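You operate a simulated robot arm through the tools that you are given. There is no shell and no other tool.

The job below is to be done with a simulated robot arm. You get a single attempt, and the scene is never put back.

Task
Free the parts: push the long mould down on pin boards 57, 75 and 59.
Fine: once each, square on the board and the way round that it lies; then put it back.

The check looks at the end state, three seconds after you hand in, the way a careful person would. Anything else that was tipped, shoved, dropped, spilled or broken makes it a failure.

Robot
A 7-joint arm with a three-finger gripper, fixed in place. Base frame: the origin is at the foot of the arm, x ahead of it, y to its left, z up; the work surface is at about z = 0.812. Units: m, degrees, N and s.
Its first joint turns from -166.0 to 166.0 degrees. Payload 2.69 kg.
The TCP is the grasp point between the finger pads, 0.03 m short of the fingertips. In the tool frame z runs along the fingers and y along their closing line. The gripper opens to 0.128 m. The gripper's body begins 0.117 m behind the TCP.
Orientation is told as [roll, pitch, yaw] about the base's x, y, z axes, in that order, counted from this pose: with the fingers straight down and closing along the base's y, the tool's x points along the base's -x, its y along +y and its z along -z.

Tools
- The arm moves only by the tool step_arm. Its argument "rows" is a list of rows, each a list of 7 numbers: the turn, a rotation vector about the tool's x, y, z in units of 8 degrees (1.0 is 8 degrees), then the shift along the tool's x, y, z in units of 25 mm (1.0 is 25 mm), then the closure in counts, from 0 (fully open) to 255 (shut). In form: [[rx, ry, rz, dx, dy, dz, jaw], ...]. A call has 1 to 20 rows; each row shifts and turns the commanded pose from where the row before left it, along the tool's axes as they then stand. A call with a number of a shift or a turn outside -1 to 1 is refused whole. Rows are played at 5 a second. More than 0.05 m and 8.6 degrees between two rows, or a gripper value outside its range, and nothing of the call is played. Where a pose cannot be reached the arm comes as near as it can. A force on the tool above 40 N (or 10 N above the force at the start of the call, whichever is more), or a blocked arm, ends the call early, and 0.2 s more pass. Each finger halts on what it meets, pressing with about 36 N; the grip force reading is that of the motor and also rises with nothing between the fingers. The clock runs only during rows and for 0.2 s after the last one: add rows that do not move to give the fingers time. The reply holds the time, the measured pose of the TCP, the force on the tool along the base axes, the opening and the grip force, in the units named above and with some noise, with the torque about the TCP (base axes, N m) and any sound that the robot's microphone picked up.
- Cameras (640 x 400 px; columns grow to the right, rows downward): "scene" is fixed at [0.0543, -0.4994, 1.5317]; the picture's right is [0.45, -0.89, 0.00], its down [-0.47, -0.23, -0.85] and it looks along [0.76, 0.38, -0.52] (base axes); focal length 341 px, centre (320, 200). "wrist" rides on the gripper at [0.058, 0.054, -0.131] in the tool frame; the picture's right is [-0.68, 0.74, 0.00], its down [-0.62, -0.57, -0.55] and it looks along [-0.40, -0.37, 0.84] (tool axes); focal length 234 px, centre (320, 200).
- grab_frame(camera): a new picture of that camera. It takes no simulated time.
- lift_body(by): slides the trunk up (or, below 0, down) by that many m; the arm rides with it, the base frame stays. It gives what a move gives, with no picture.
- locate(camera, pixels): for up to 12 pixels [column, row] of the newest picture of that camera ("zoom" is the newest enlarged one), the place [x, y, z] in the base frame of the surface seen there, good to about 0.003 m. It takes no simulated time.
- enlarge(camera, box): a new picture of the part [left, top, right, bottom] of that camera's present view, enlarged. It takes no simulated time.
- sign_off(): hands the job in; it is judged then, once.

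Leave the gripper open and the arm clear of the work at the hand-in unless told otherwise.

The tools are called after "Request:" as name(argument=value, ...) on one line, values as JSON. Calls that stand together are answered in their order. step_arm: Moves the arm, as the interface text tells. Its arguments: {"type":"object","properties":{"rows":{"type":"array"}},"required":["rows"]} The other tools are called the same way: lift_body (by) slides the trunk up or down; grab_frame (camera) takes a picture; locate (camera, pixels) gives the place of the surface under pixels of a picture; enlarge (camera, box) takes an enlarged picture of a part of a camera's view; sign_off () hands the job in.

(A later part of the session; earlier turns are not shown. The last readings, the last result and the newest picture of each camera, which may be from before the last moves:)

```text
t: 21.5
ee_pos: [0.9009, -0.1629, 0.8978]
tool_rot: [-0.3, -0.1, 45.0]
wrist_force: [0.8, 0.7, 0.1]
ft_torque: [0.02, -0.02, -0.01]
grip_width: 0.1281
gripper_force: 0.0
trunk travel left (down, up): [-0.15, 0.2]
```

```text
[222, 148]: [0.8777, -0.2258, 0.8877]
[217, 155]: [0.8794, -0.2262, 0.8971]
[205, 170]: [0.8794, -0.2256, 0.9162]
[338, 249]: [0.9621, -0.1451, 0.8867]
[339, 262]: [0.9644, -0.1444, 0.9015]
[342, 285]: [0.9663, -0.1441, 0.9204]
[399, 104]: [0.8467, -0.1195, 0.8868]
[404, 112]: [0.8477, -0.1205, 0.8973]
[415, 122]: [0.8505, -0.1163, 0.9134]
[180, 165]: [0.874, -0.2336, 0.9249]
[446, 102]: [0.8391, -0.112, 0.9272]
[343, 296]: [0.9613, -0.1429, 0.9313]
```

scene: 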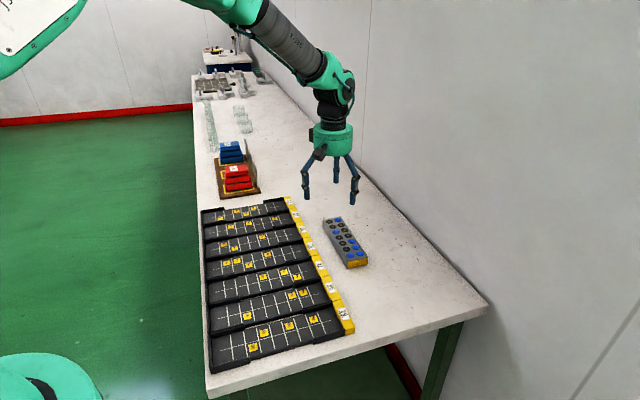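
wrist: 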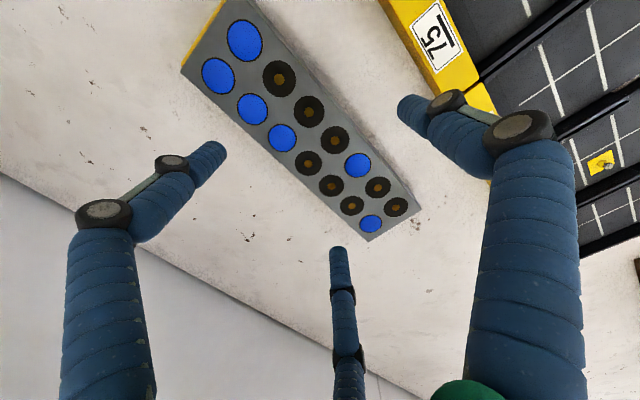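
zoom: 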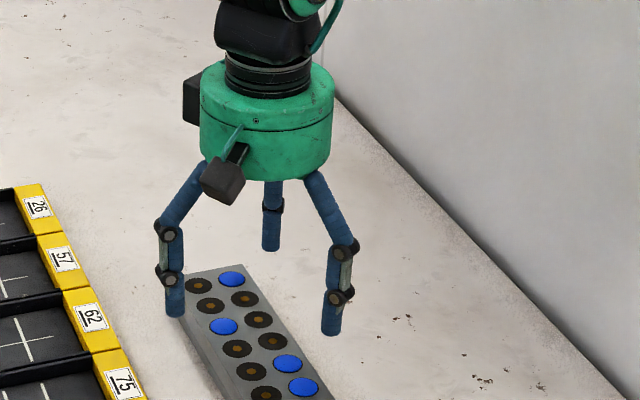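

With full opening, tips are about 14 mm below the TCP (about 20 mm when part-closed), limb axes at radius 0.070 m, inner faces at 0.063 m. So the mould centre should sit at tool y=+0.013 for both sides to meet it together. I take out the 0.3° tilt, shift the TCP to about (0.9076,-0.1718) and descend to z≈0.853, still above the mould's top.

Request:
step_arm(rows=[[-0.035, -0.018, 0, 0.048, -0.45, 0, 0], [0, 0, 0, 0, 0, 0.6, 0], [0, 0, 0, 0, 0, 0.6, 0], [0, 0, 0, 0, 0, 0.6, 0], [0, 0, 0, 0, 0, 0, 0]])

Request:
grab_frame(camera="wrist")

Request:
enlarge(camera="scene", box=[310, 170, 400, 280])

```text
t: 22.7
ee_pos: [0.9084, -0.1711, 0.8524]
tool_rot: [0.0, -0.3, 45.0]
wrist_force: [-0.6, 0.3, 0.2]
ft_torque: [0.02, -0.03, 0.03]
grip_width: 0.1282
gripper_force: 0.0
trunk travel left (down, up): [-0.15, 0.2]
```

```text
taken
```

wrist: 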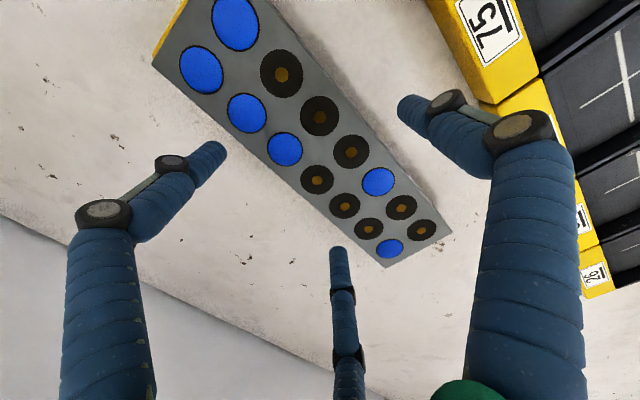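

```text
3.64 times, centred on (355, 225) of scene
```

zoom: 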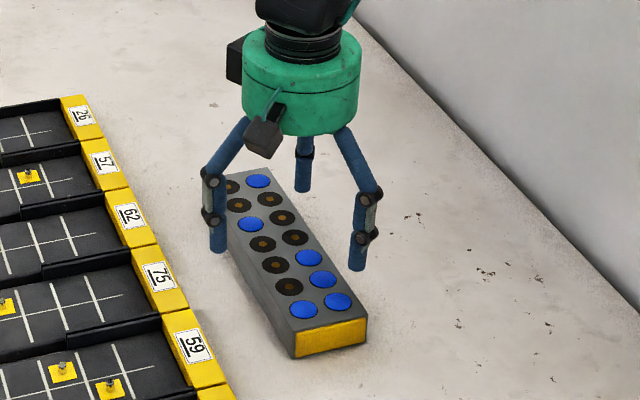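

The mould lies between the single limb (left) and the two limbs (right) with clear gaps. I lower 24 mm to z≈0.8285.

Request:
step_arm(rows=[[0, 0, 0, 0, 0, 0.32, 0], [0, 0, 0, 0, 0, 0.32, 0], [0, 0, 0, 0, 0, 0.32, 0], [0, 0, 0, 0, 0, 0, 0]])

Request:
grab_frame(camera="wrist")

Request:
enlarge(camera="scene", box=[310, 170, 400, 280])

```text
t: 23.7
ee_pos: [0.9083, -0.1714, 0.8289]
tool_rot: [-0.1, -0.3, 45.1]
wrist_force: [1.2, -1.1, -0.3]
ft_torque: [0.01, 0.03, -0.01]
grip_width: 0.1279
gripper_force: 0.1
trunk travel left (down, up): [-0.15, 0.2]
```

```text
taken
```

wrist: 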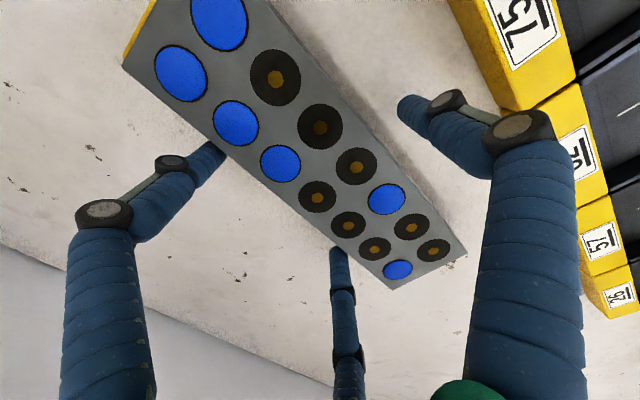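

```text
3.64 times, centred on (355, 225) of scene
```

zoom: 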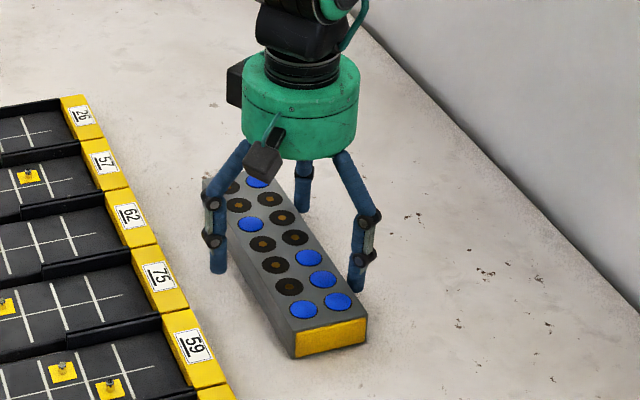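

All limbs are beside the mould with no force. I close gradually to 50 counts and check symmetry before contact.

Request:
step_arm(rows=[[0, 0, 0, 0, 0, 0, 30], [0, 0, 0, 0, 0, 0, 50], [0, 0, 0, 0, 0, 0, 50]])

Request:
grab_frame(camera="wrist")

Request:
enlarge(camera="scene", box=[310, 170, 400, 280])

```text
t: 24.5
ee_pos: [0.9087, -0.1725, 0.8293]
tool_rot: [-0.1, -0.3, 45.0]
wrist_force: [0.9, -0.9, 0.0]
ft_torque: [-0.04, -0.06, 0.07]
grip_width: 0.1036
gripper_force: 0.5
trunk travel left (down, up): [-0.15, 0.2]
```

```text
taken
```

wrist: 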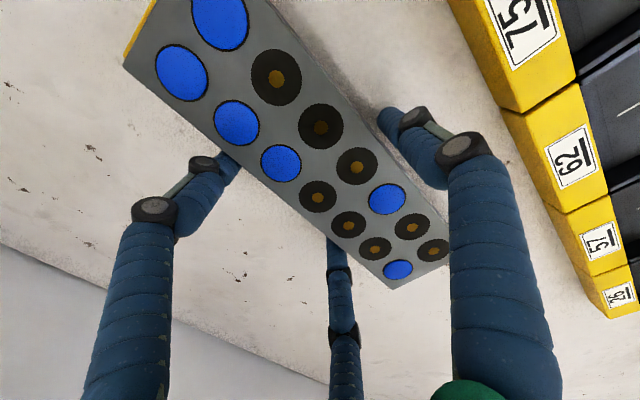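

```text
3.64 times, centred on (355, 225) of scene
```

zoom: 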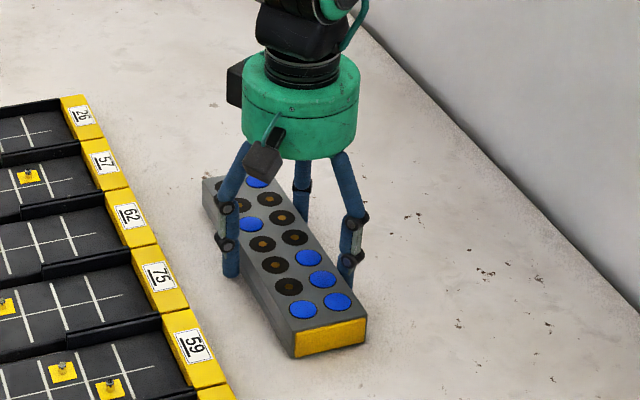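

The two-limb side is just touching (about 1 N) while the single limb still has about 9 mm. I shift the TCP 3 mm away from the boards (tool -y) to balance it, then close on the mould.

Request:
step_arm(rows=[[0, 0, 0, 0, -0.13, 0, 50], [0, 0, 0, 0, 0, 0, 60], [0, 0, 0, 0, 0, 0, 68], [0, 0, 0, 0, 0, 0, 68]])

Request:
grab_frame(camera="wrist")

```text
t: 25.5
ee_pos: [0.9107, -0.1742, 0.8298]
tool_rot: [-0.1, -0.3, 45.0]
wrist_force: [-2.7, 2.7, 1.2]
ft_torque: [0.08, 0.16, -0.01]
grip_width: 0.0981
gripper_force: 35.9
trunk travel left (down, up): [-0.15, 0.2]
```

```text
taken
```

wrist: 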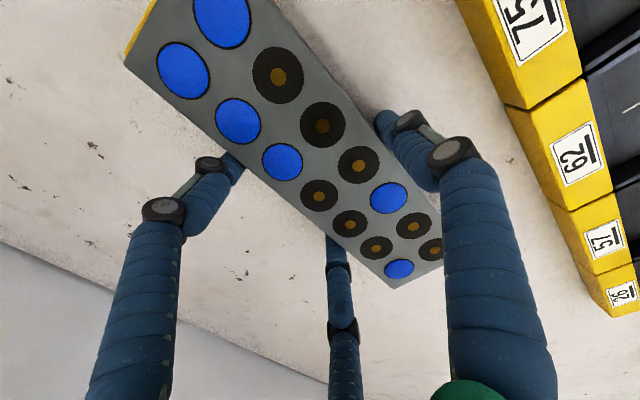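

The jaw met the mould at 0.0981 m with 36 N. I hold with a slightly larger closure and lift slowly by 40 mm to check the hold.

Request:
step_arm(rows=[[0, 0, 0, 0, 0, 0, 100], [0, 0, 0, 0, 0, 0, 100], [0, 0, 0, 0, 0, -0.2, 100], [0, 0, 0, 0, 0, -0.3, 100], [0, 0, 0, 0, 0, -0.5, 100], [0, 0, 0, 0, 0, -0.6, 100], [0, 0, 0, 0, 0, 0, 100]])

Request:
grab_frame(camera="wrist")

Request:
enlarge(camera="scene", box=[310, 150, 400, 280])

```text
t: 27.1
ee_pos: [0.91, -0.1734, 0.87]
tool_rot: [-0.1, -0.3, 45.0]
wrist_force: [-0.7, -0.2, -0.3]
ft_torque: [0.0, -0.02, -0.03]
grip_width: 0.0774
gripper_force: 0.1
trunk travel left (down, up): [-0.15, 0.2]
```

```text
taken
```

wrist: 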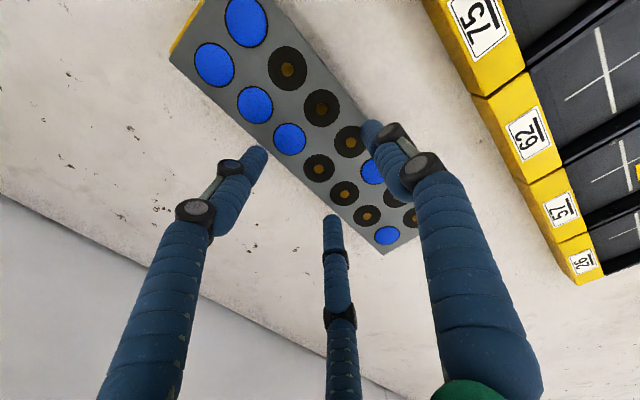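

```text
3.08 times, centred on (355, 215) of scene
```

zoom: 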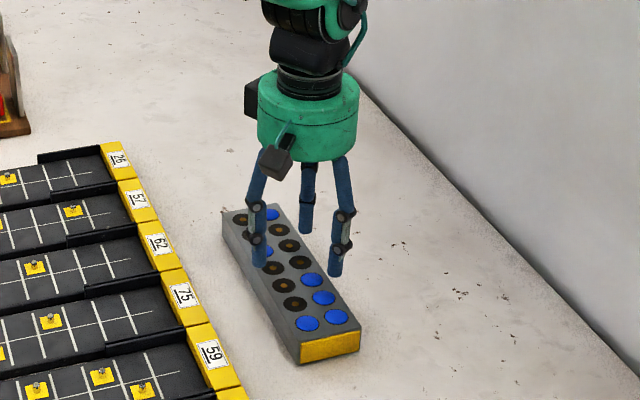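

The jaw closed to 0.077 m and the mould stayed on the table, so the grip slipped during the lift. I check the mould's position now and think about a better hold.

Request:
enlarge(camera="wrist", box=[165, 0, 440, 260])

Request:
locate(camera="wrist", pixels=[[245, 18], [289, 70], [322, 108], [351, 142], [416, 217], [214, 64], [255, 105], [290, 139], [319, 168], [345, 193], [387, 235], [366, 215]])

Request:
locate(camera="wrist", pixels=[[262, 152], [255, 162], [240, 180], [333, 220], [333, 235], [335, 260], [372, 126], [378, 138], [385, 150], [232, 165], [390, 132], [334, 215]])

```text
1.54 times, centred on (302, 130) of wrist
```

zoom: 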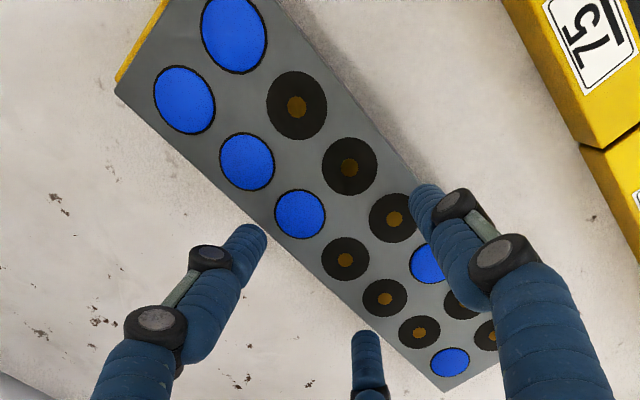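

```text
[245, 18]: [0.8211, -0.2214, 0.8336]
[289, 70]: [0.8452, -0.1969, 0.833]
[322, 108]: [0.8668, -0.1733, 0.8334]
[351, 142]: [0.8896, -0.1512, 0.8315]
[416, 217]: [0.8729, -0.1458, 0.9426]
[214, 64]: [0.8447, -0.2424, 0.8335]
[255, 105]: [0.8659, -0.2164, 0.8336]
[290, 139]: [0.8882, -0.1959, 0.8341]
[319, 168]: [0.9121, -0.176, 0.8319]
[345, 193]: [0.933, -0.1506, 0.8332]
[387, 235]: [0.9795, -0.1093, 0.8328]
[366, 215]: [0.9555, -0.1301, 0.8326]
```

```text
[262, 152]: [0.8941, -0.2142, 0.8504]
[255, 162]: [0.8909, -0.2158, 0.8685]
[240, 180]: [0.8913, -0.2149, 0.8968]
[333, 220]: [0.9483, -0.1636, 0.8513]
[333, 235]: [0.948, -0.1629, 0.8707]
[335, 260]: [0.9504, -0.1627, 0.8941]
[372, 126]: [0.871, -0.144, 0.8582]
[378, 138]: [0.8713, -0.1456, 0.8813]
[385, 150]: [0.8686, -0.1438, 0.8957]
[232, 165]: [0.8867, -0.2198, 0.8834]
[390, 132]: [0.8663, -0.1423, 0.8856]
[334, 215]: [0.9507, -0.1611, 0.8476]
```

The mould is at u≈0.752, v≈0.521, within about 2 mm of where it lay, still at 45°. I regrasp more carefully: open fully, descend to z≈0.826 (a little deeper), then close and read before lifting.

Request:
step_arm(rows=[[0, 0, 0, 0, 0, 0, 0], [0, 0, 0, 0, 0, 0, 0], [0, 0, 0, 0, 0, 0, 0], [0, 0, 0, 0, 0, 0.44, 0], [0, 0, 0, 0, 0, 0.44, 0], [0, 0, 0, 0, 0, 0.44, 0], [0, 0, 0, 0, 0, 0.44, 0], [0, 0, 0, 0, 0, 0, 0]])

Request:
step_arm(rows=[[0, 0, 0, 0, 0, 0, 30], [0, 0, 0, 0, 0, 0, 50], [0, 0, 0, 0, 0, 0, 60], [0, 0, 0, 0, 0, 0, 64], [0, 0, 0, 0, 0, 0, 64]])

Request:
grab_frame(camera="wrist")

Request:
enlarge(camera="scene", box=[320, 190, 380, 270])

```text
t: 28.9
ee_pos: [0.9105, -0.1737, 0.8252]
tool_rot: [0.0, -0.3, 45.1]
wrist_force: [-0.4, -0.5, 0.3]
ft_torque: [0.04, -0.03, 0.0]
grip_width: 0.1278
gripper_force: 0.2
trunk travel left (down, up): [-0.15, 0.2]
```

```text
t: 30.1
ee_pos: [0.9106, -0.1734, 0.8273]
tool_rot: [-0.1, -0.2, 45.0]
wrist_force: [0.0, 0.3, 2.0]
ft_torque: [0.1, 0.1, -0.13]
grip_width: 0.0979
gripper_force: 36.5
trunk travel left (down, up): [-0.15, 0.2]
```

```text
taken
```

wrist: 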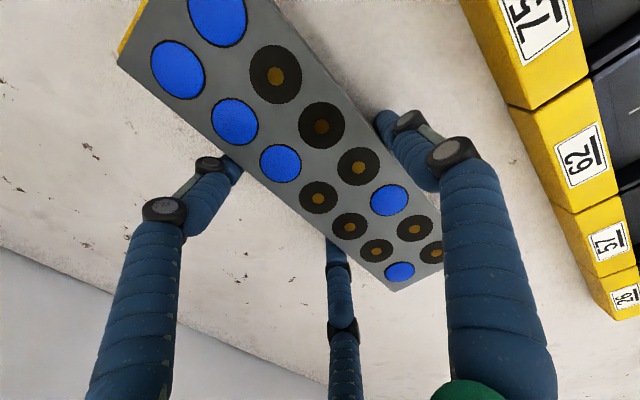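

```text
5.00 times, centred on (350, 230) of scene
```

zoom: 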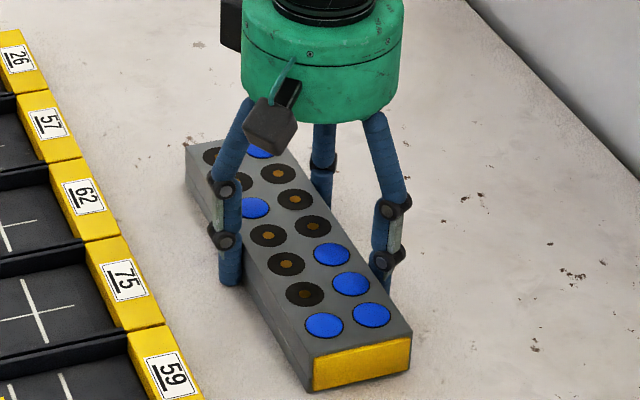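

The grip is at 0.0979 m with 36.5 N and no side load, so it's balanced. I lift just 3 mm and read the forces before going further.

Request:
step_arm(rows=[[0, 0, 0, 0, 0, -0.06, 64], [0, 0, 0, 0, 0, -0.06, 64]])

```text
t: 30.7
ee_pos: [0.91, -0.1737, 0.8281]
tool_rot: [0.0, -0.3, 45.1]
wrist_force: [0.2, 0.2, -0.5]
ft_torque: [-0.08, -0.06, -0.03]
grip_width: 0.0978
gripper_force: 35.5
trunk travel left (down, up): [-0.15, 0.2]
```

Still holding. I lift further in small steps.

Request:
step_arm(rows=[[0, 0, 0, 0, 0, -0.08, 64], [0, 0, 0, 0, 0, -0.08, 64]])

Request:
step_arm(rows=[[0, 0, 0, 0, 0, -0.08, 64], [0, 0, 0, 0, 0, -0.08, 64]])

Request:
grab_frame(camera="wrist")

Request:
enlarge(camera="scene", box=[320, 190, 380, 270])

```text
t: 31.3
ee_pos: [0.9107, -0.1739, 0.8325]
tool_rot: [0.0, -0.2, 45.0]
wrist_force: [-0.3, 0.9, -6.4]
ft_torque: [-0.02, -0.06, 0.02]
grip_width: 0.0977
gripper_force: 36.5
trunk travel left (down, up): [-0.15, 0.2]
```

```text
t: 31.9
ee_pos: [0.9104, -0.1744, 0.8366]
tool_rot: [0.0, -0.3, 44.9]
wrist_force: [-0.6, -0.2, -5.6]
ft_torque: [-0.08, -0.08, 0.02]
grip_width: 0.0979
gripper_force: 36.6
trunk travel left (down, up): [-0.15, 0.2]
```

```text
taken
```

wrist: 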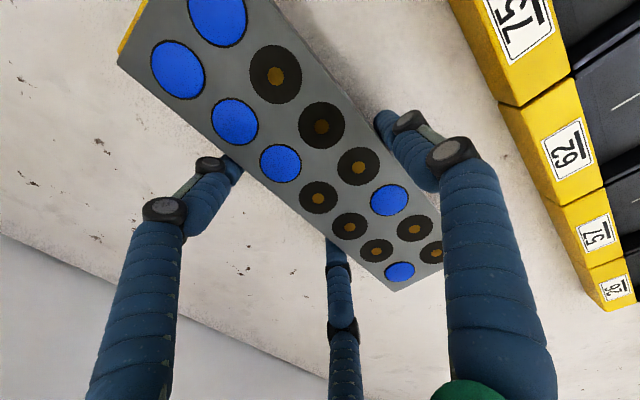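

```text
5.00 times, centred on (350, 230) of scene
```

zoom: 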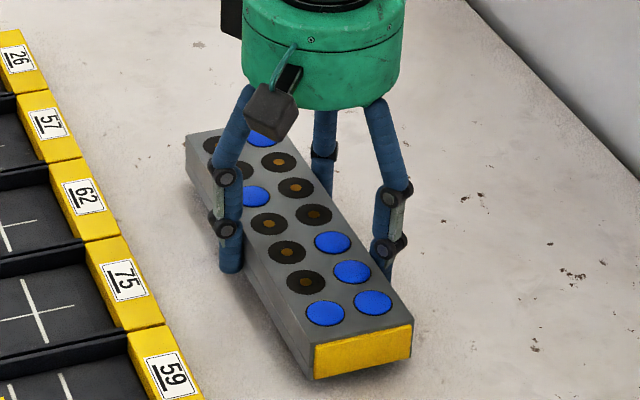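

Now the mould is clear of the table: the load is about 6 N, and its place in the hand hasn't changed in the wrist picture. I keep closure 64 and lift gently by another 60 mm.

Request:
step_arm(rows=[[0, 0, 0, 0, 0, -0.1, 64], [0, 0, 0, 0, 0, -0.2, 64], [0, 0, 0, 0, 0, -0.3, 64], [0, 0, 0, 0, 0, -0.3, 64], [0, 0, 0, 0, 0, -0.3, 64], [0, 0, 0, 0, 0, -0.3, 64], [0, 0, 0, 0, 0, -0.3, 64], [0, 0, 0, 0, 0, -0.3, 64], [0, 0, 0, 0, 0, -0.2, 64], [0, 0, 0, 0, 0, -0.1, 64], [0, 0, 0, 0, 0, 0, 64]])

Request:
grab_frame(camera="wrist")

Request:
grab_frame(camera="scene")

```text
t: 34.3
ee_pos: [0.9111, -0.1742, 0.8963]
tool_rot: [0.0, -0.3, 45.0]
wrist_force: [-0.6, 0.1, -6.2]
ft_torque: [-0.06, -0.05, 0.0]
grip_width: 0.0977
gripper_force: 35.9
trunk travel left (down, up): [-0.15, 0.2]
```

```text
taken
```

wrist: 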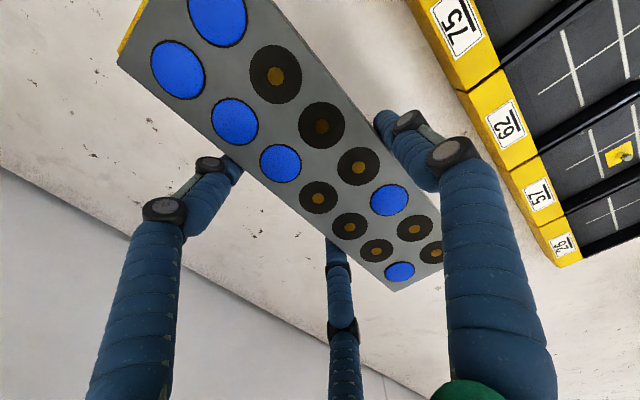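

```text
taken
```

scene: 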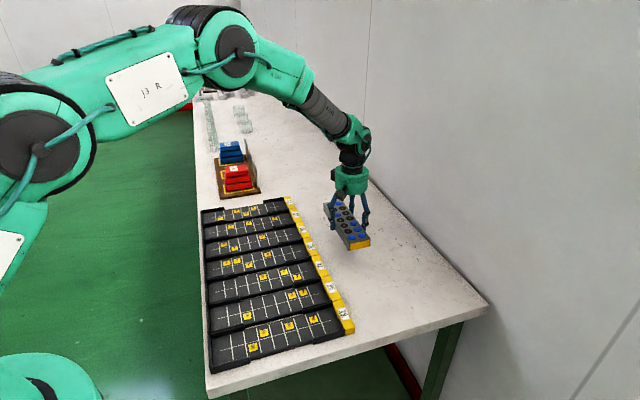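

The mould is held firmly at (0.0005, 0.0148) in tool coordinates, with no yaw error, by my reckoning from the wrist picture. Before turning it 90° I check how far the grey wall is on the far side of the table.

Request:
locate(camera="scene", pixels=[[420, 210], [440, 240], [400, 180], [480, 290], [450, 200], [390, 220], [240, 168], [232, 146], [238, 178], [222, 190], [260, 190], [345, 190]])

```text
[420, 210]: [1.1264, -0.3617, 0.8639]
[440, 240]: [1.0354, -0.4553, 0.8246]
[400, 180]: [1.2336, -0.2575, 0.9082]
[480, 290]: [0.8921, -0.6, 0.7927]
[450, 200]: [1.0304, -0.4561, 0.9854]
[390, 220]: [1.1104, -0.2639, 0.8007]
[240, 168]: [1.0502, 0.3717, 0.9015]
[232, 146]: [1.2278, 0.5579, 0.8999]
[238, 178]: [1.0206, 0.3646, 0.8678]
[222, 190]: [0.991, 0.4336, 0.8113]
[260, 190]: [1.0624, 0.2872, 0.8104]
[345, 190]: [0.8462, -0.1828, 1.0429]
```

The wall is about 0.3 m away, so the turn is clear. I turn the mould slowly by 90° (to yaw 135°) while rising about 35 mm.

Request:
step_arm(rows=[[0, 0, -0.25, 0, 0, -0.07, 64], [0, 0, -0.5, 0, 0, -0.07, 64], [0, 0, -0.5, 0, 0, -0.07, 64], [0, 0, -0.5, 0, 0, -0.07, 64], [0, 0, -0.5, 0, 0, -0.07, 64], [0, 0, -0.5, 0, 0, -0.07, 64], [0, 0, -0.5, 0, 0, -0.07, 64], [0, 0, -0.5, 0, 0, -0.07, 64], [0, 0, -0.5, 0, 0, -0.07, 64], [0, 0, -0.5, 0, 0, -0.07, 64], [0, 0, -0.5, 0, 0, -0.07, 64], [0, 0, -0.5, 0, 0, -0.07, 64], [0, 0, -0.5, 0, 0, -0.07, 64], [0, 0, -0.5, 0, 0, -0.07, 64], [0, 0, -0.5, 0, 0, -0.07, 64], [0, 0, -0.5, 0, 0, -0.07, 64], [0, 0, -0.5, 0, 0, -0.07, 64], [0, 0, -0.5, 0, 0, -0.07, 64], [0, 0, -0.5, 0, 0, -0.07, 64], [0, 0, -0.5, 0, 0, -0.07, 64]])

Request:
step_arm(rows=[[0, 0, -0.5, 0, 0, 0, 64], [0, 0, -0.5, 0, 0, 0, 64], [0, 0, -0.5, 0, 0, 0, 64], [0, 0, 0, 0, 0, 0, 64]])

Request:
grab_frame(camera="wrist")

```text
t: 38.5
ee_pos: [0.91, -0.1745, 0.9332]
tool_rot: [-0.2, 0.0, 123.0]
wrist_force: [0.6, -0.6, -5.0]
ft_torque: [0.04, -0.11, 0.02]
grip_width: 0.0977
gripper_force: 36.0
trunk travel left (down, up): [-0.15, 0.2]
```

```text
t: 39.5
ee_pos: [0.9103, -0.1743, 0.9317]
tool_rot: [-0.2, 0.0, 135.1]
wrist_force: [-0.4, 0.7, -5.4]
ft_torque: [0.07, -0.03, 0.01]
grip_width: 0.0977
gripper_force: 36.2
trunk travel left (down, up): [-0.15, 0.2]
```

```text
taken
```

wrist: 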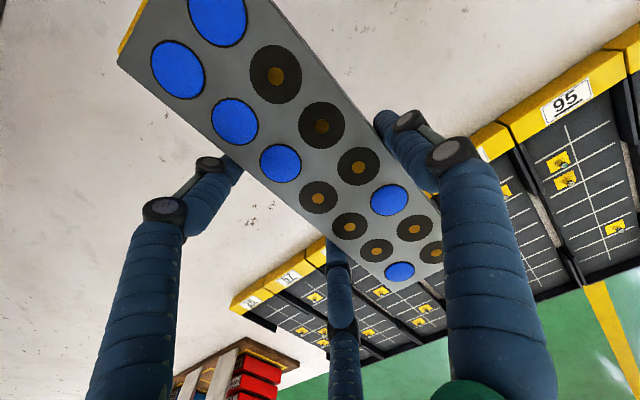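

Held steady at yaw 135°. I take out a remaining 0.4° tilt of the mould and travel at z≈0.93 to above board 57, TCP target (0.838, 0.185).

Request:
step_arm(rows=[[-0.028, -0.041, 0, -0.3, -0.2, 0, 64], [0, 0, 0, -0.6, -0.4, 0, 64], [0, 0, 0, -0.64, -0.425, 0, 64], [0, 0, 0, -0.64, -0.425, 0, 64], [0, 0, 0, -0.64, -0.425, 0, 64], [0, 0, 0, -0.64, -0.425, 0, 64], [0, 0, 0, -0.64, -0.425, 0, 64], [0, 0, 0, -0.64, -0.425, 0, 64], [0, 0, 0, -0.64, -0.425, 0, 64], [0, 0, 0, -0.64, -0.425, 0, 64], [0, 0, 0, -0.64, -0.425, 0, 64], [0, 0, 0, -0.64, -0.425, 0, 64], [0, 0, 0, -0.64, -0.425, 0, 64], [0, 0, 0, -0.64, -0.425, 0, 64], [0, 0, 0, -0.64, -0.425, 0, 64], [0, 0, 0, -0.64, -0.425, 0, 64], [0, 0, 0, -0.64, -0.425, 0, 64], [0, 0, 0, -0.64, -0.425, 0, 64], [0, 0, 0, -0.64, -0.425, 0, 64], [0, 0, 0, -0.43, -0.285, 0, 64]])

Request:
step_arm(rows=[[0, 0, 0, 0, 0, 0, 64], [0, 0, 0, 0, 0, 0, 64]])

Request:
grab_frame(camera="wrist")

Request:
enlarge(camera="scene", box=[190, 140, 330, 260])

```text
t: 43.7
ee_pos: [0.8365, 0.1846, 0.9333]
tool_rot: [-0.1, -0.3, 134.9]
wrist_force: [-0.2, -0.1, -5.1]
ft_torque: [0.03, -0.05, -0.02]
grip_width: 0.0978
gripper_force: 36.0
trunk travel left (down, up): [-0.15, 0.2]
```

```text
t: 44.3
ee_pos: [0.8371, 0.1842, 0.9342]
tool_rot: [0.0, -0.4, 135.0]
wrist_force: [-0.5, -0.2, -6.2]
ft_torque: [0.07, -0.03, 0.04]
grip_width: 0.0978
gripper_force: 36.3
trunk travel left (down, up): [-0.15, 0.2]
```

```text
taken
```

wrist: 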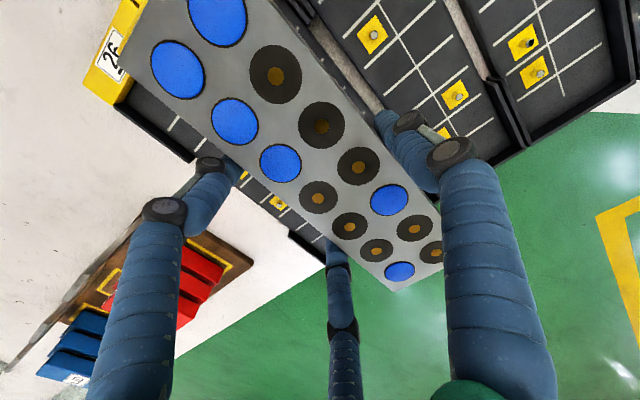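

```text
3.33 times, centred on (260, 200) of scene
```

zoom: 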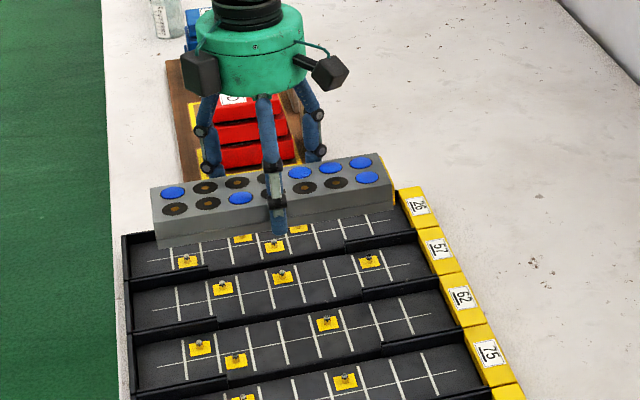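

The mould is above board 57 with its yellow end toward the labels, and the blue spots appear in the expected cells. I descend slowly to about z=0.856, where the mould's bottom is still just above the walls and pins.

Request:
step_arm(rows=[[0, 0, 0, 0, 0, 0.2, 64], [0, 0, 0, 0, 0, 0.32, 64], [0, 0, 0, 0, 0, 0.32, 64], [0, 0, 0, 0, 0, 0.32, 64], [0, 0, 0, 0, 0, 0.32, 64], [0, 0, 0, 0, 0, 0.32, 64], [0, 0, 0, 0, 0, 0.32, 64], [0, 0, 0, 0, 0, 0.32, 64], [0, 0, 0, 0, 0, 0.32, 64], [0, 0, 0, 0, 0, 0.3, 64], [0, 0, 0, 0, 0, 0, 64]])

Request:
step_arm(rows=[[0, 0, 0, 0, 0, 0, 64]])

Request:
step_arm(rows=[[0, 0, 0, 0, 0, 0, 64]])

Request:
enlarge(camera="scene", box=[200, 175, 310, 255])

Request:
grab_frame(camera="wrist")

```text
t: 46.7
ee_pos: [0.839, 0.185, 0.8575]
tool_rot: [-0.1, -0.3, 135.0]
wrist_force: [-0.6, 0.1, -5.6]
ft_torque: [0.07, -0.05, -0.01]
grip_width: 0.0975
gripper_force: 36.2
trunk travel left (down, up): [-0.15, 0.2]
```

```text
t: 47.1
ee_pos: [0.8377, 0.1847, 0.8577]
tool_rot: [0.0, -0.3, 135.0]
wrist_force: [0.4, -0.4, -6.8]
ft_torque: [0.04, -0.06, 0.02]
grip_width: 0.0976
gripper_force: 35.8
trunk travel left (down, up): [-0.15, 0.2]
```

```text
t: 47.5
ee_pos: [0.8387, 0.185, 0.8578]
tool_rot: [-0.1, -0.3, 135.1]
wrist_force: [0.2, -0.3, -5.4]
ft_torque: [0.01, -0.03, -0.01]
grip_width: 0.0977
gripper_force: 36.0
trunk travel left (down, up): [-0.15, 0.2]
```

```text
5.00 times, centred on (255, 215) of scene
```

zoom: 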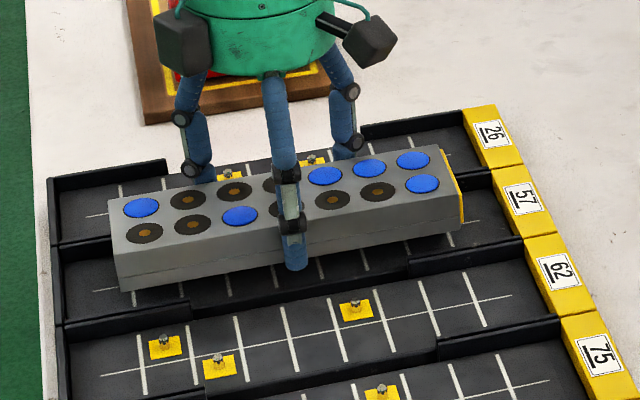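

```text
taken
```

wrist: 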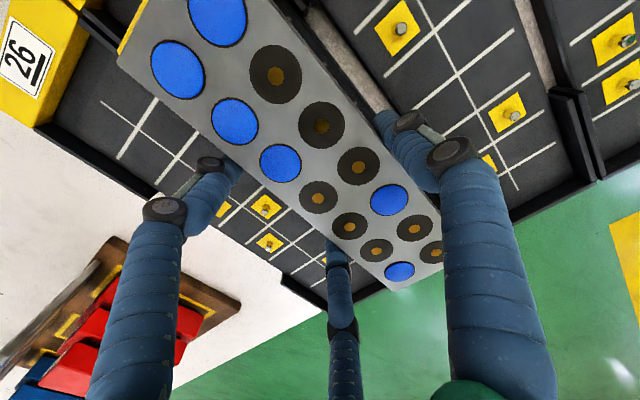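

At z=0.858 readings average (0.838,0.185), right on target. I double-check the alignment independently through the scene camera by locating mould spots and board features in this enlargement.

Request:
locate(camera="zoom", pixels=[[141, 208], [144, 233], [188, 199], [192, 225], [234, 191], [239, 215], [326, 176], [333, 200], [369, 168], [376, 192], [413, 160], [422, 184]])

Request:
locate(camera="zoom", pixels=[[142, 366], [194, 356], [242, 345], [291, 334], [338, 325], [386, 316], [432, 307], [475, 299], [462, 228], [119, 290], [463, 200], [522, 182]])

```text
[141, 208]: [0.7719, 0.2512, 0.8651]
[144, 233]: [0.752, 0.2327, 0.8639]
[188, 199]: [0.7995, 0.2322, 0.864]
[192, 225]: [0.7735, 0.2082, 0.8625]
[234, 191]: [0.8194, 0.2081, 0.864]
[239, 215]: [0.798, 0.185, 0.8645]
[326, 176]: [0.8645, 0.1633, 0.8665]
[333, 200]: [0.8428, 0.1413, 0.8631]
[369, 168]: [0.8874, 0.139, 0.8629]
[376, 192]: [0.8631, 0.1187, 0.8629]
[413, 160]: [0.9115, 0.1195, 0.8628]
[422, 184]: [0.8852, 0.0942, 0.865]
```

```text
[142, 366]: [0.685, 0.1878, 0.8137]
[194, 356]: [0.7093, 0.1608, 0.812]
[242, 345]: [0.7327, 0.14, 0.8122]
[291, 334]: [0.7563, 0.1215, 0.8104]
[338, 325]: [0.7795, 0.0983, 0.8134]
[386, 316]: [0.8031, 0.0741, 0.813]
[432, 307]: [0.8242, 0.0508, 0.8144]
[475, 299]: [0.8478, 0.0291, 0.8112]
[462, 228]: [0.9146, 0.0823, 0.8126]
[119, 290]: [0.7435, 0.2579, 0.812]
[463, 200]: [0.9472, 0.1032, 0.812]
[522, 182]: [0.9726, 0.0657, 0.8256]
```

The scene and wrist cameras agree to within about 1.5 mm. For one more check I use the wrist view at this pose: boards 26 and 62 beside the mould, measured with the same camera at the same time.

Request:
enlarge(camera="wrist", box=[330, 0, 570, 150])

Request:
locate(camera="wrist", pixels=[[217, 17], [177, 70], [275, 74], [235, 122], [321, 126], [280, 163], [358, 166], [318, 197], [389, 199], [350, 226], [376, 251], [399, 271]])

```text
2.67 times, centred on (450, 75) of wrist
```

zoom: 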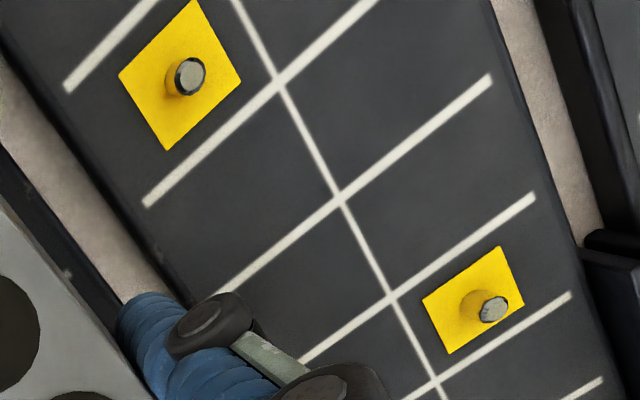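

```text
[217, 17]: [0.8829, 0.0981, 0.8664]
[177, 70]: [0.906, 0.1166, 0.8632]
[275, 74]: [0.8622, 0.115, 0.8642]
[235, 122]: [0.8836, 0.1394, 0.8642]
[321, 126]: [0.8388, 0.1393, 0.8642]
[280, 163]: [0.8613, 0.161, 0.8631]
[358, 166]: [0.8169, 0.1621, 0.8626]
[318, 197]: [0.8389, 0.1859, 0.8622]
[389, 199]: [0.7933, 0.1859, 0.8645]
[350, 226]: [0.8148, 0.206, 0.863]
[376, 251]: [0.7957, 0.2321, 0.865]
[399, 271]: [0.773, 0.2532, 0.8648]
```

The mould reads (u 0.4623, v 0.7081) here, matching board 57's measured centre (0.4621, 0.7083). I check board 62's crossings in the current enlargement to confirm the board measurement from this pose.

Request:
locate(camera="zoom", pixels=[[280, 83], [341, 198], [393, 297], [437, 381], [180, 76], [473, 300], [145, 206], [490, 77], [215, 297], [536, 195], [572, 294], [250, 25]])

```text
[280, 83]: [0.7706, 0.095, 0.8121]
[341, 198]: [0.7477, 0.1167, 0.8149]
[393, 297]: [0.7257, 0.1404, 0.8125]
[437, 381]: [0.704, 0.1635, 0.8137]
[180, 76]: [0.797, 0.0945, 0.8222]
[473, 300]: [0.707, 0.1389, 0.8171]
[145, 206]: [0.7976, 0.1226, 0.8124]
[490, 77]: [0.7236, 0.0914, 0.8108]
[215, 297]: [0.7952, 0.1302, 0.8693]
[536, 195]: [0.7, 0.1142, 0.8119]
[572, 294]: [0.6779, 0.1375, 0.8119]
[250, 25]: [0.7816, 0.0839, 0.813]
```

Everything agrees within half a millimetre. I now press down on board 57 in 2 mm steps, stopping first at about z=0.842 (pins entering) to read the force.

Request:
step_arm(rows=[[0, 0, 0, 0, 0, 0.08, 64], [0, 0, 0, 0, 0, 0.08, 64], [0, 0, 0, 0, 0, 0.08, 64], [0, 0, 0, 0, 0, 0.08, 64], [0, 0, 0, 0, 0, 0.08, 64], [0, 0, 0, 0, 0, 0.08, 64], [0, 0, 0, 0, 0, 0.08, 64], [0, 0, 0, 0, 0, 0.08, 64]])

```text
t: 49.3
ee_pos: [0.8369, 0.1856, 0.8411]
tool_rot: [-0.1, -0.3, 135.1]
wrist_force: [0.5, 0.5, -5.6]
ft_torque: [0.02, -0.05, 0.0]
grip_width: 0.0976
gripper_force: 35.9
trunk travel left (down, up): [-0.15, 0.2]
```

No resistance at z=0.841, so the pins are entering their holes. I continue pressing down in 1 mm steps.

Request:
step_arm(rows=[[0, 0, 0, 0, 0, 0.04, 64], [0, 0, 0, 0, 0, 0.04, 64], [0, 0, 0, 0, 0, 0.04, 64], [0, 0, 0, 0, 0, 0.04, 64]])

Request:
enlarge(camera="scene", box=[200, 175, 310, 255])

```text
t: 50.3
ee_pos: [0.8352, 0.1858, 0.8385]
tool_rot: [-0.1, -0.2, 135.0]
wrist_force: [-2.9, -0.3, 1.8]
ft_torque: [0.4, 0.85, 0.14]
grip_width: 0.0979
gripper_force: 35.6
trunk travel left (down, up): [-0.15, 0.2]
```

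```text
5.00 times, centred on (255, 215) of scene
```

zoom: 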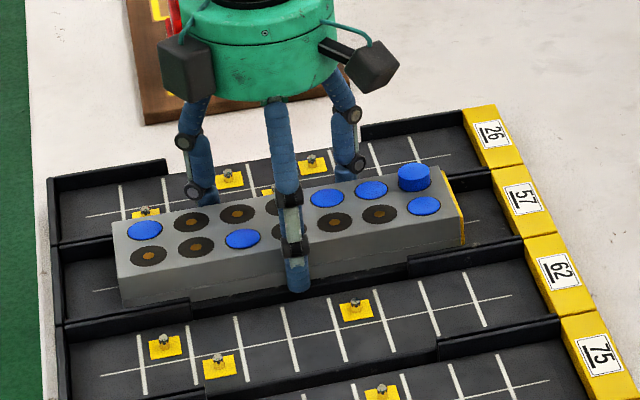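

The blue spot over pin A1 (zoom pixel 413,175) has risen out of the mould's top, so the press works. The bottom is about at the floor; I press a little further to seat it firmly.

Request:
step_arm(rows=[[0, 0, 0, 0, 0, 0.04, 64], [0, 0, 0, 0, 0, 0.04, 64], [0, 0, 0, 0, 0, 0.04, 64]])

Request:
enlarge(camera="scene", box=[200, 175, 310, 255])

Request:
grab_frame(camera="wrist")

```text
t: 51.1
ee_pos: [0.8377, 0.1847, 0.8379]
tool_rot: [-0.3, -0.2, 135.0]
wrist_force: [-10.2, -2.3, 27.8]
ft_torque: [-0.33, 0.74, -0.02]
grip_width: 0.0977
gripper_force: 35.6
trunk travel left (down, up): [-0.15, 0.2]
```

```text
5.00 times, centred on (255, 215) of scene
```

zoom: 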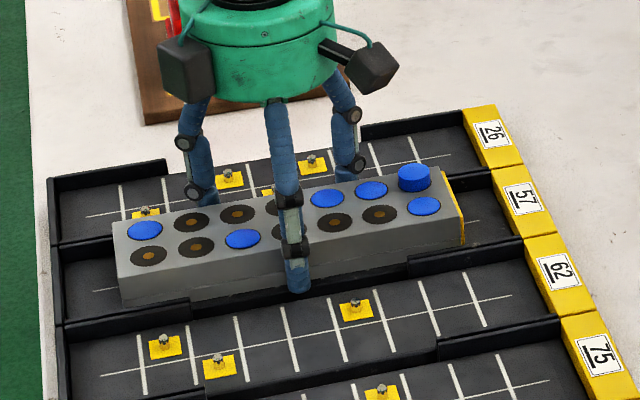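

```text
taken
```

wrist: 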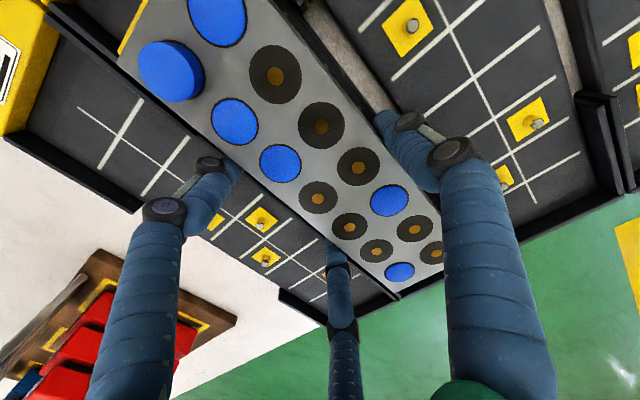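

Seated: z has stopped at 0.838, the force is about 34 N net, the mould hasn't slipped in the hand, and the freed part stands about 10 mm proud. I lift off slowly and straight.

Request:
step_arm(rows=[[0, 0, 0, 0, 0, -0.06, 64], [0, 0, 0, 0, 0, -0.06, 64], [0, 0, 0, 0, 0, -0.06, 64], [0, 0, 0, 0, 0, -0.06, 64], [0, 0, 0, 0, 0, -0.08, 64], [0, 0, 0, 0, 0, -0.08, 64], [0, 0, 0, 0, 0, -0.08, 64], [0, 0, 0, 0, 0, -0.08, 64], [0, 0, 0, 0, 0, -0.08, 64], [0, 0, 0, 0, 0, -0.08, 64], [0, 0, 0, 0, 0, -0.08, 64], [0, 0, 0, 0, 0, -0.08, 64], [0, 0, 0, 0, 0, 0, 64]])

Request:
grab_frame(camera="wrist")

Request:
enlarge(camera="scene", box=[200, 175, 310, 255])

```text
t: 53.9
ee_pos: [0.8377, 0.1855, 0.8568]
tool_rot: [-0.2, -0.2, 135.0]
wrist_force: [0.4, 0.1, -5.6]
ft_torque: [0.06, -0.08, 0.03]
grip_width: 0.0978
gripper_force: 36.1
trunk travel left (down, up): [-0.15, 0.2]
```

```text
taken
```

wrist: 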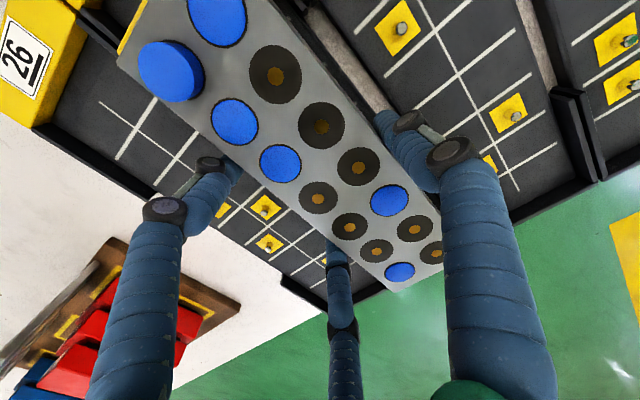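

```text
5.00 times, centred on (255, 215) of scene
```

zoom: 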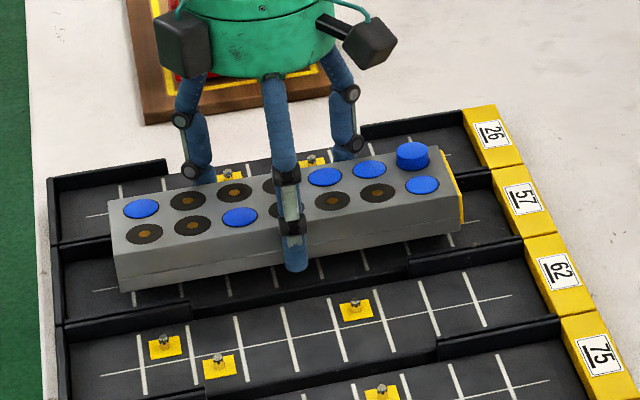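

The freed part stays up, and nothing else moved. I rise to about z=0.88 and slide 0.192 m along tool +y to above board 75.

Request:
step_arm(rows=[[0, 0, 0, 0, 0, -0.2, 64], [0, 0, 0, 0, 0, -0.3, 64], [0, 0, 0, 0, 0, -0.3, 64], [0, 0, 0, 0, 0, -0.15, 64], [0, 0, 0, 0, 0.3, 0, 64], [0, 0, 0, 0, 0.5, 0, 64], [0, 0, 0, 0, 0.64, 0, 64], [0, 0, 0, 0, 0.64, 0, 64], [0, 0, 0, 0, 0.64, 0, 64], [0, 0, 0, 0, 0.64, 0, 64], [0, 0, 0, 0, 0.64, 0, 64], [0, 0, 0, 0, 0.64, 0, 64], [0, 0, 0, 0, 0.64, 0, 64], [0, 0, 0, 0, 0.64, 0, 64], [0, 0, 0, 0, 0.64, 0, 64], [0, 0, 0, 0, 0.64, 0, 64], [0, 0, 0, 0, 0.3, 0, 64], [0, 0, 0, 0, 0.18, 0, 64], [0, 0, 0, 0, 0, 0, 64]])

Request:
step_arm(rows=[[0, 0, 0, 0, 0, 0, 64]])

Request:
step_arm(rows=[[0, 0, 0, 0, 0, 0, 64]])

Request:
grab_frame(camera="wrist")

Request:
enlarge(camera="scene", box=[200, 200, 340, 310])

```text
t: 57.9
ee_pos: [0.701, 0.0487, 0.8798]
tool_rot: [-0.2, -0.3, 135.0]
wrist_force: [-0.1, -0.4, -4.4]
ft_torque: [0.06, -0.06, -0.02]
grip_width: 0.0974
gripper_force: 36.1
trunk travel left (down, up): [-0.15, 0.2]
```

```text
t: 58.3
ee_pos: [0.7021, 0.0505, 0.8787]
tool_rot: [-0.1, -0.4, 135.0]
wrist_force: [0.2, 0.0, -5.0]
ft_torque: [0.09, -0.05, 0.02]
grip_width: 0.0978
gripper_force: 35.7
trunk travel left (down, up): [-0.15, 0.2]
```

```text
t: 58.7
ee_pos: [0.7034, 0.0489, 0.8798]
tool_rot: [-0.1, -0.3, 135.0]
wrist_force: [-0.4, -0.2, -5.1]
ft_torque: [0.03, -0.05, 0.01]
grip_width: 0.0977
gripper_force: 35.5
trunk travel left (down, up): [-0.15, 0.2]
```

```text
taken
```

wrist: 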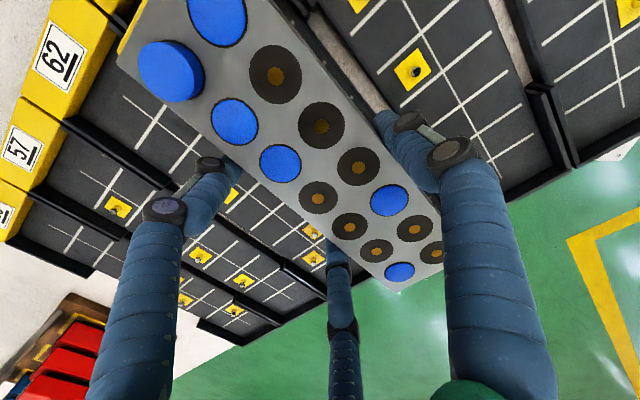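

```text
3.64 times, centred on (270, 255) of scene
```

zoom: 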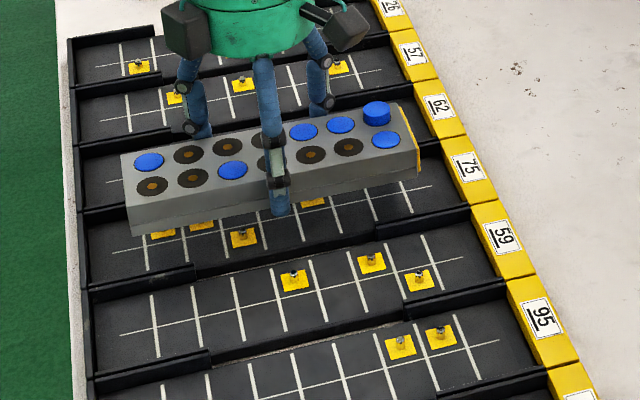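

Readings average (0.7022,0.0494), on target. I descend to the hover height of about z=0.858 and verify against neighbouring board 59 in the wrist view.

Request:
step_arm(rows=[[0, 0, 0, 0, 0, 0.2, 64], [0, 0, 0, 0, 0, 0.3, 64], [0, 0, 0, 0, 0, 0.25, 64], [0, 0, 0, 0, 0, 0.1, 64], [0, 0, 0, 0, 0, 0, 64]])

Request:
step_arm(rows=[[0, 0, 0, 0, 0, 0, 64]])

Request:
grab_frame(camera="wrist")

Request:
enlarge(camera="wrist", box=[330, 0, 570, 150])

```text
t: 59.9
ee_pos: [0.7011, 0.0504, 0.8589]
tool_rot: [-0.1, -0.3, 135.0]
wrist_force: [-0.4, 0.0, -5.1]
ft_torque: [0.05, -0.05, 0.01]
grip_width: 0.0977
gripper_force: 36.0
trunk travel left (down, up): [-0.15, 0.2]
```

```text
t: 60.3
ee_pos: [0.7018, 0.0495, 0.8578]
tool_rot: [-0.1, -0.3, 134.9]
wrist_force: [-0.4, 0.3, -4.4]
ft_torque: [0.07, -0.09, -0.02]
grip_width: 0.0976
gripper_force: 35.9
trunk travel left (down, up): [-0.15, 0.2]
```

```text
taken
```

wrist: 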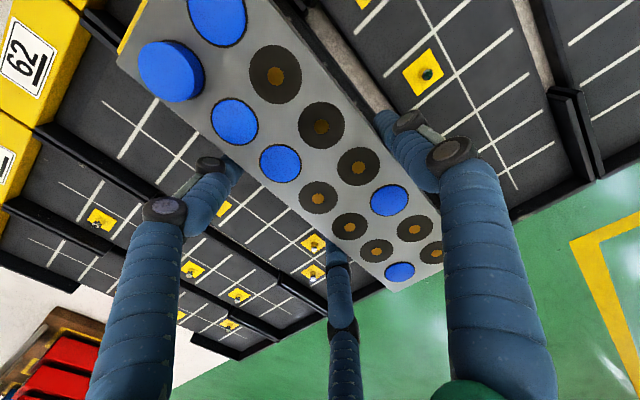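

```text
2.67 times, centred on (450, 75) of wrist
```

zoom: 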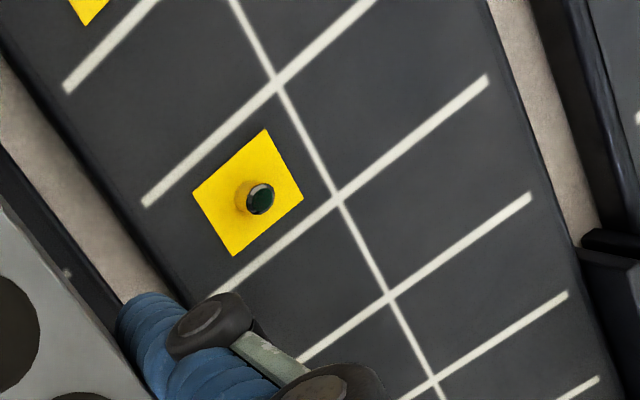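

The view of board 59 beside the mould is identical (within about 0.3 mm) to the earlier view of 62 when centred on 57, so the mould is equally well centred on 75. I press down the same way.

Request:
step_arm(rows=[[0, 0, 0, 0, 0, 0.08, 64], [0, 0, 0, 0, 0, 0.08, 64], [0, 0, 0, 0, 0, 0.08, 64], [0, 0, 0, 0, 0, 0.08, 64], [0, 0, 0, 0, 0, 0.08, 64], [0, 0, 0, 0, 0, 0.08, 64], [0, 0, 0, 0, 0, 0.08, 64], [0, 0, 0, 0, 0, 0.08, 64]])

Request:
step_arm(rows=[[0, 0, 0, 0, 0, 0.04, 64], [0, 0, 0, 0, 0, 0.04, 64], [0, 0, 0, 0, 0, 0.04, 64], [0, 0, 0, 0, 0, 0.04, 64]])

Request:
enlarge(camera="scene", box=[200, 200, 340, 310])

```text
t: 62.1
ee_pos: [0.7008, 0.0493, 0.8413]
tool_rot: [-0.1, -0.3, 135.0]
wrist_force: [0.2, 0.2, -5.2]
ft_torque: [0.02, -0.06, -0.03]
grip_width: 0.0977
gripper_force: 35.8
trunk travel left (down, up): [-0.15, 0.2]
```

```text
t: 63.1
ee_pos: [0.7007, 0.0489, 0.8382]
tool_rot: [0.0, -0.3, 135.0]
wrist_force: [-0.2, -0.8, -4.4]
ft_torque: [0.06, -0.09, -0.01]
grip_width: 0.0978
gripper_force: 36.0
trunk travel left (down, up): [-0.15, 0.2]
```

```text
3.64 times, centred on (270, 255) of scene
```

zoom: 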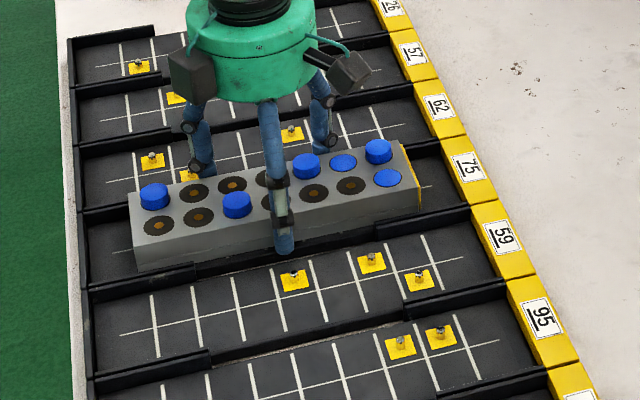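

Three more parts (A7, B5, A3) have risen. I continue in 1 mm steps until it's firmly seated.

Request:
step_arm(rows=[[0, 0, 0, 0, 0, 0.04, 64], [0, 0, 0, 0, 0, 0.04, 64], [0, 0, 0, 0, 0, 0.04, 64]])

```text
t: 63.9
ee_pos: [0.7011, 0.0495, 0.8377]
tool_rot: [-0.2, -0.2, 135.0]
wrist_force: [-7.2, 2.3, 21.6]
ft_torque: [0.18, 1.34, -0.06]
grip_width: 0.0977
gripper_force: 35.6
trunk travel left (down, up): [-0.15, 0.2]
```

It's seated at z=0.8377 with about 27 N net. One more millimetre of press to match board 57, then I'll look.

Request:
step_arm(rows=[[0, 0, 0, 0, 0, 0.04, 64], [0, 0, 0, 0, 0, 0, 64]])

Request:
enlarge(camera="scene", box=[200, 200, 340, 310])

Request:
grab_frame(camera="wrist")

```text
t: 64.5
ee_pos: [0.7021, 0.0497, 0.8358]
tool_rot: [-0.2, -0.1, 135.0]
wrist_force: [-4.5, 0.4, 27.5]
ft_torque: [-0.55, 0.58, -0.16]
grip_width: 0.0982
gripper_force: 36.3
trunk travel left (down, up): [-0.15, 0.2]
```

```text
3.64 times, centred on (270, 255) of scene
```

zoom: 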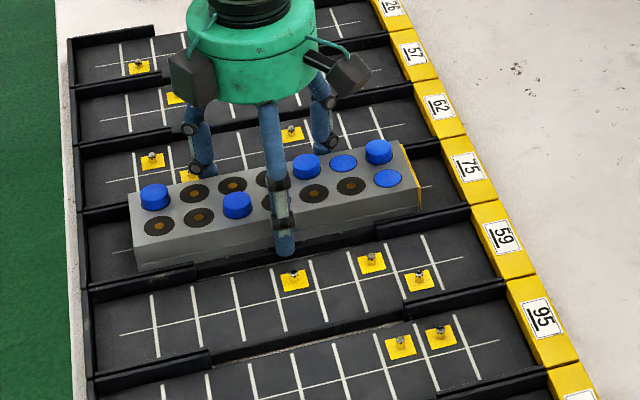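

```text
taken
```

wrist: 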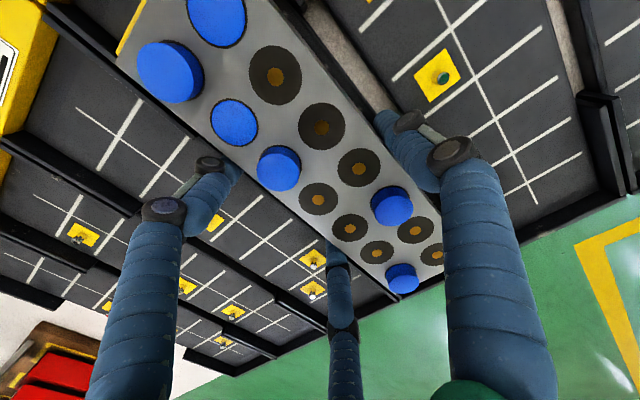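

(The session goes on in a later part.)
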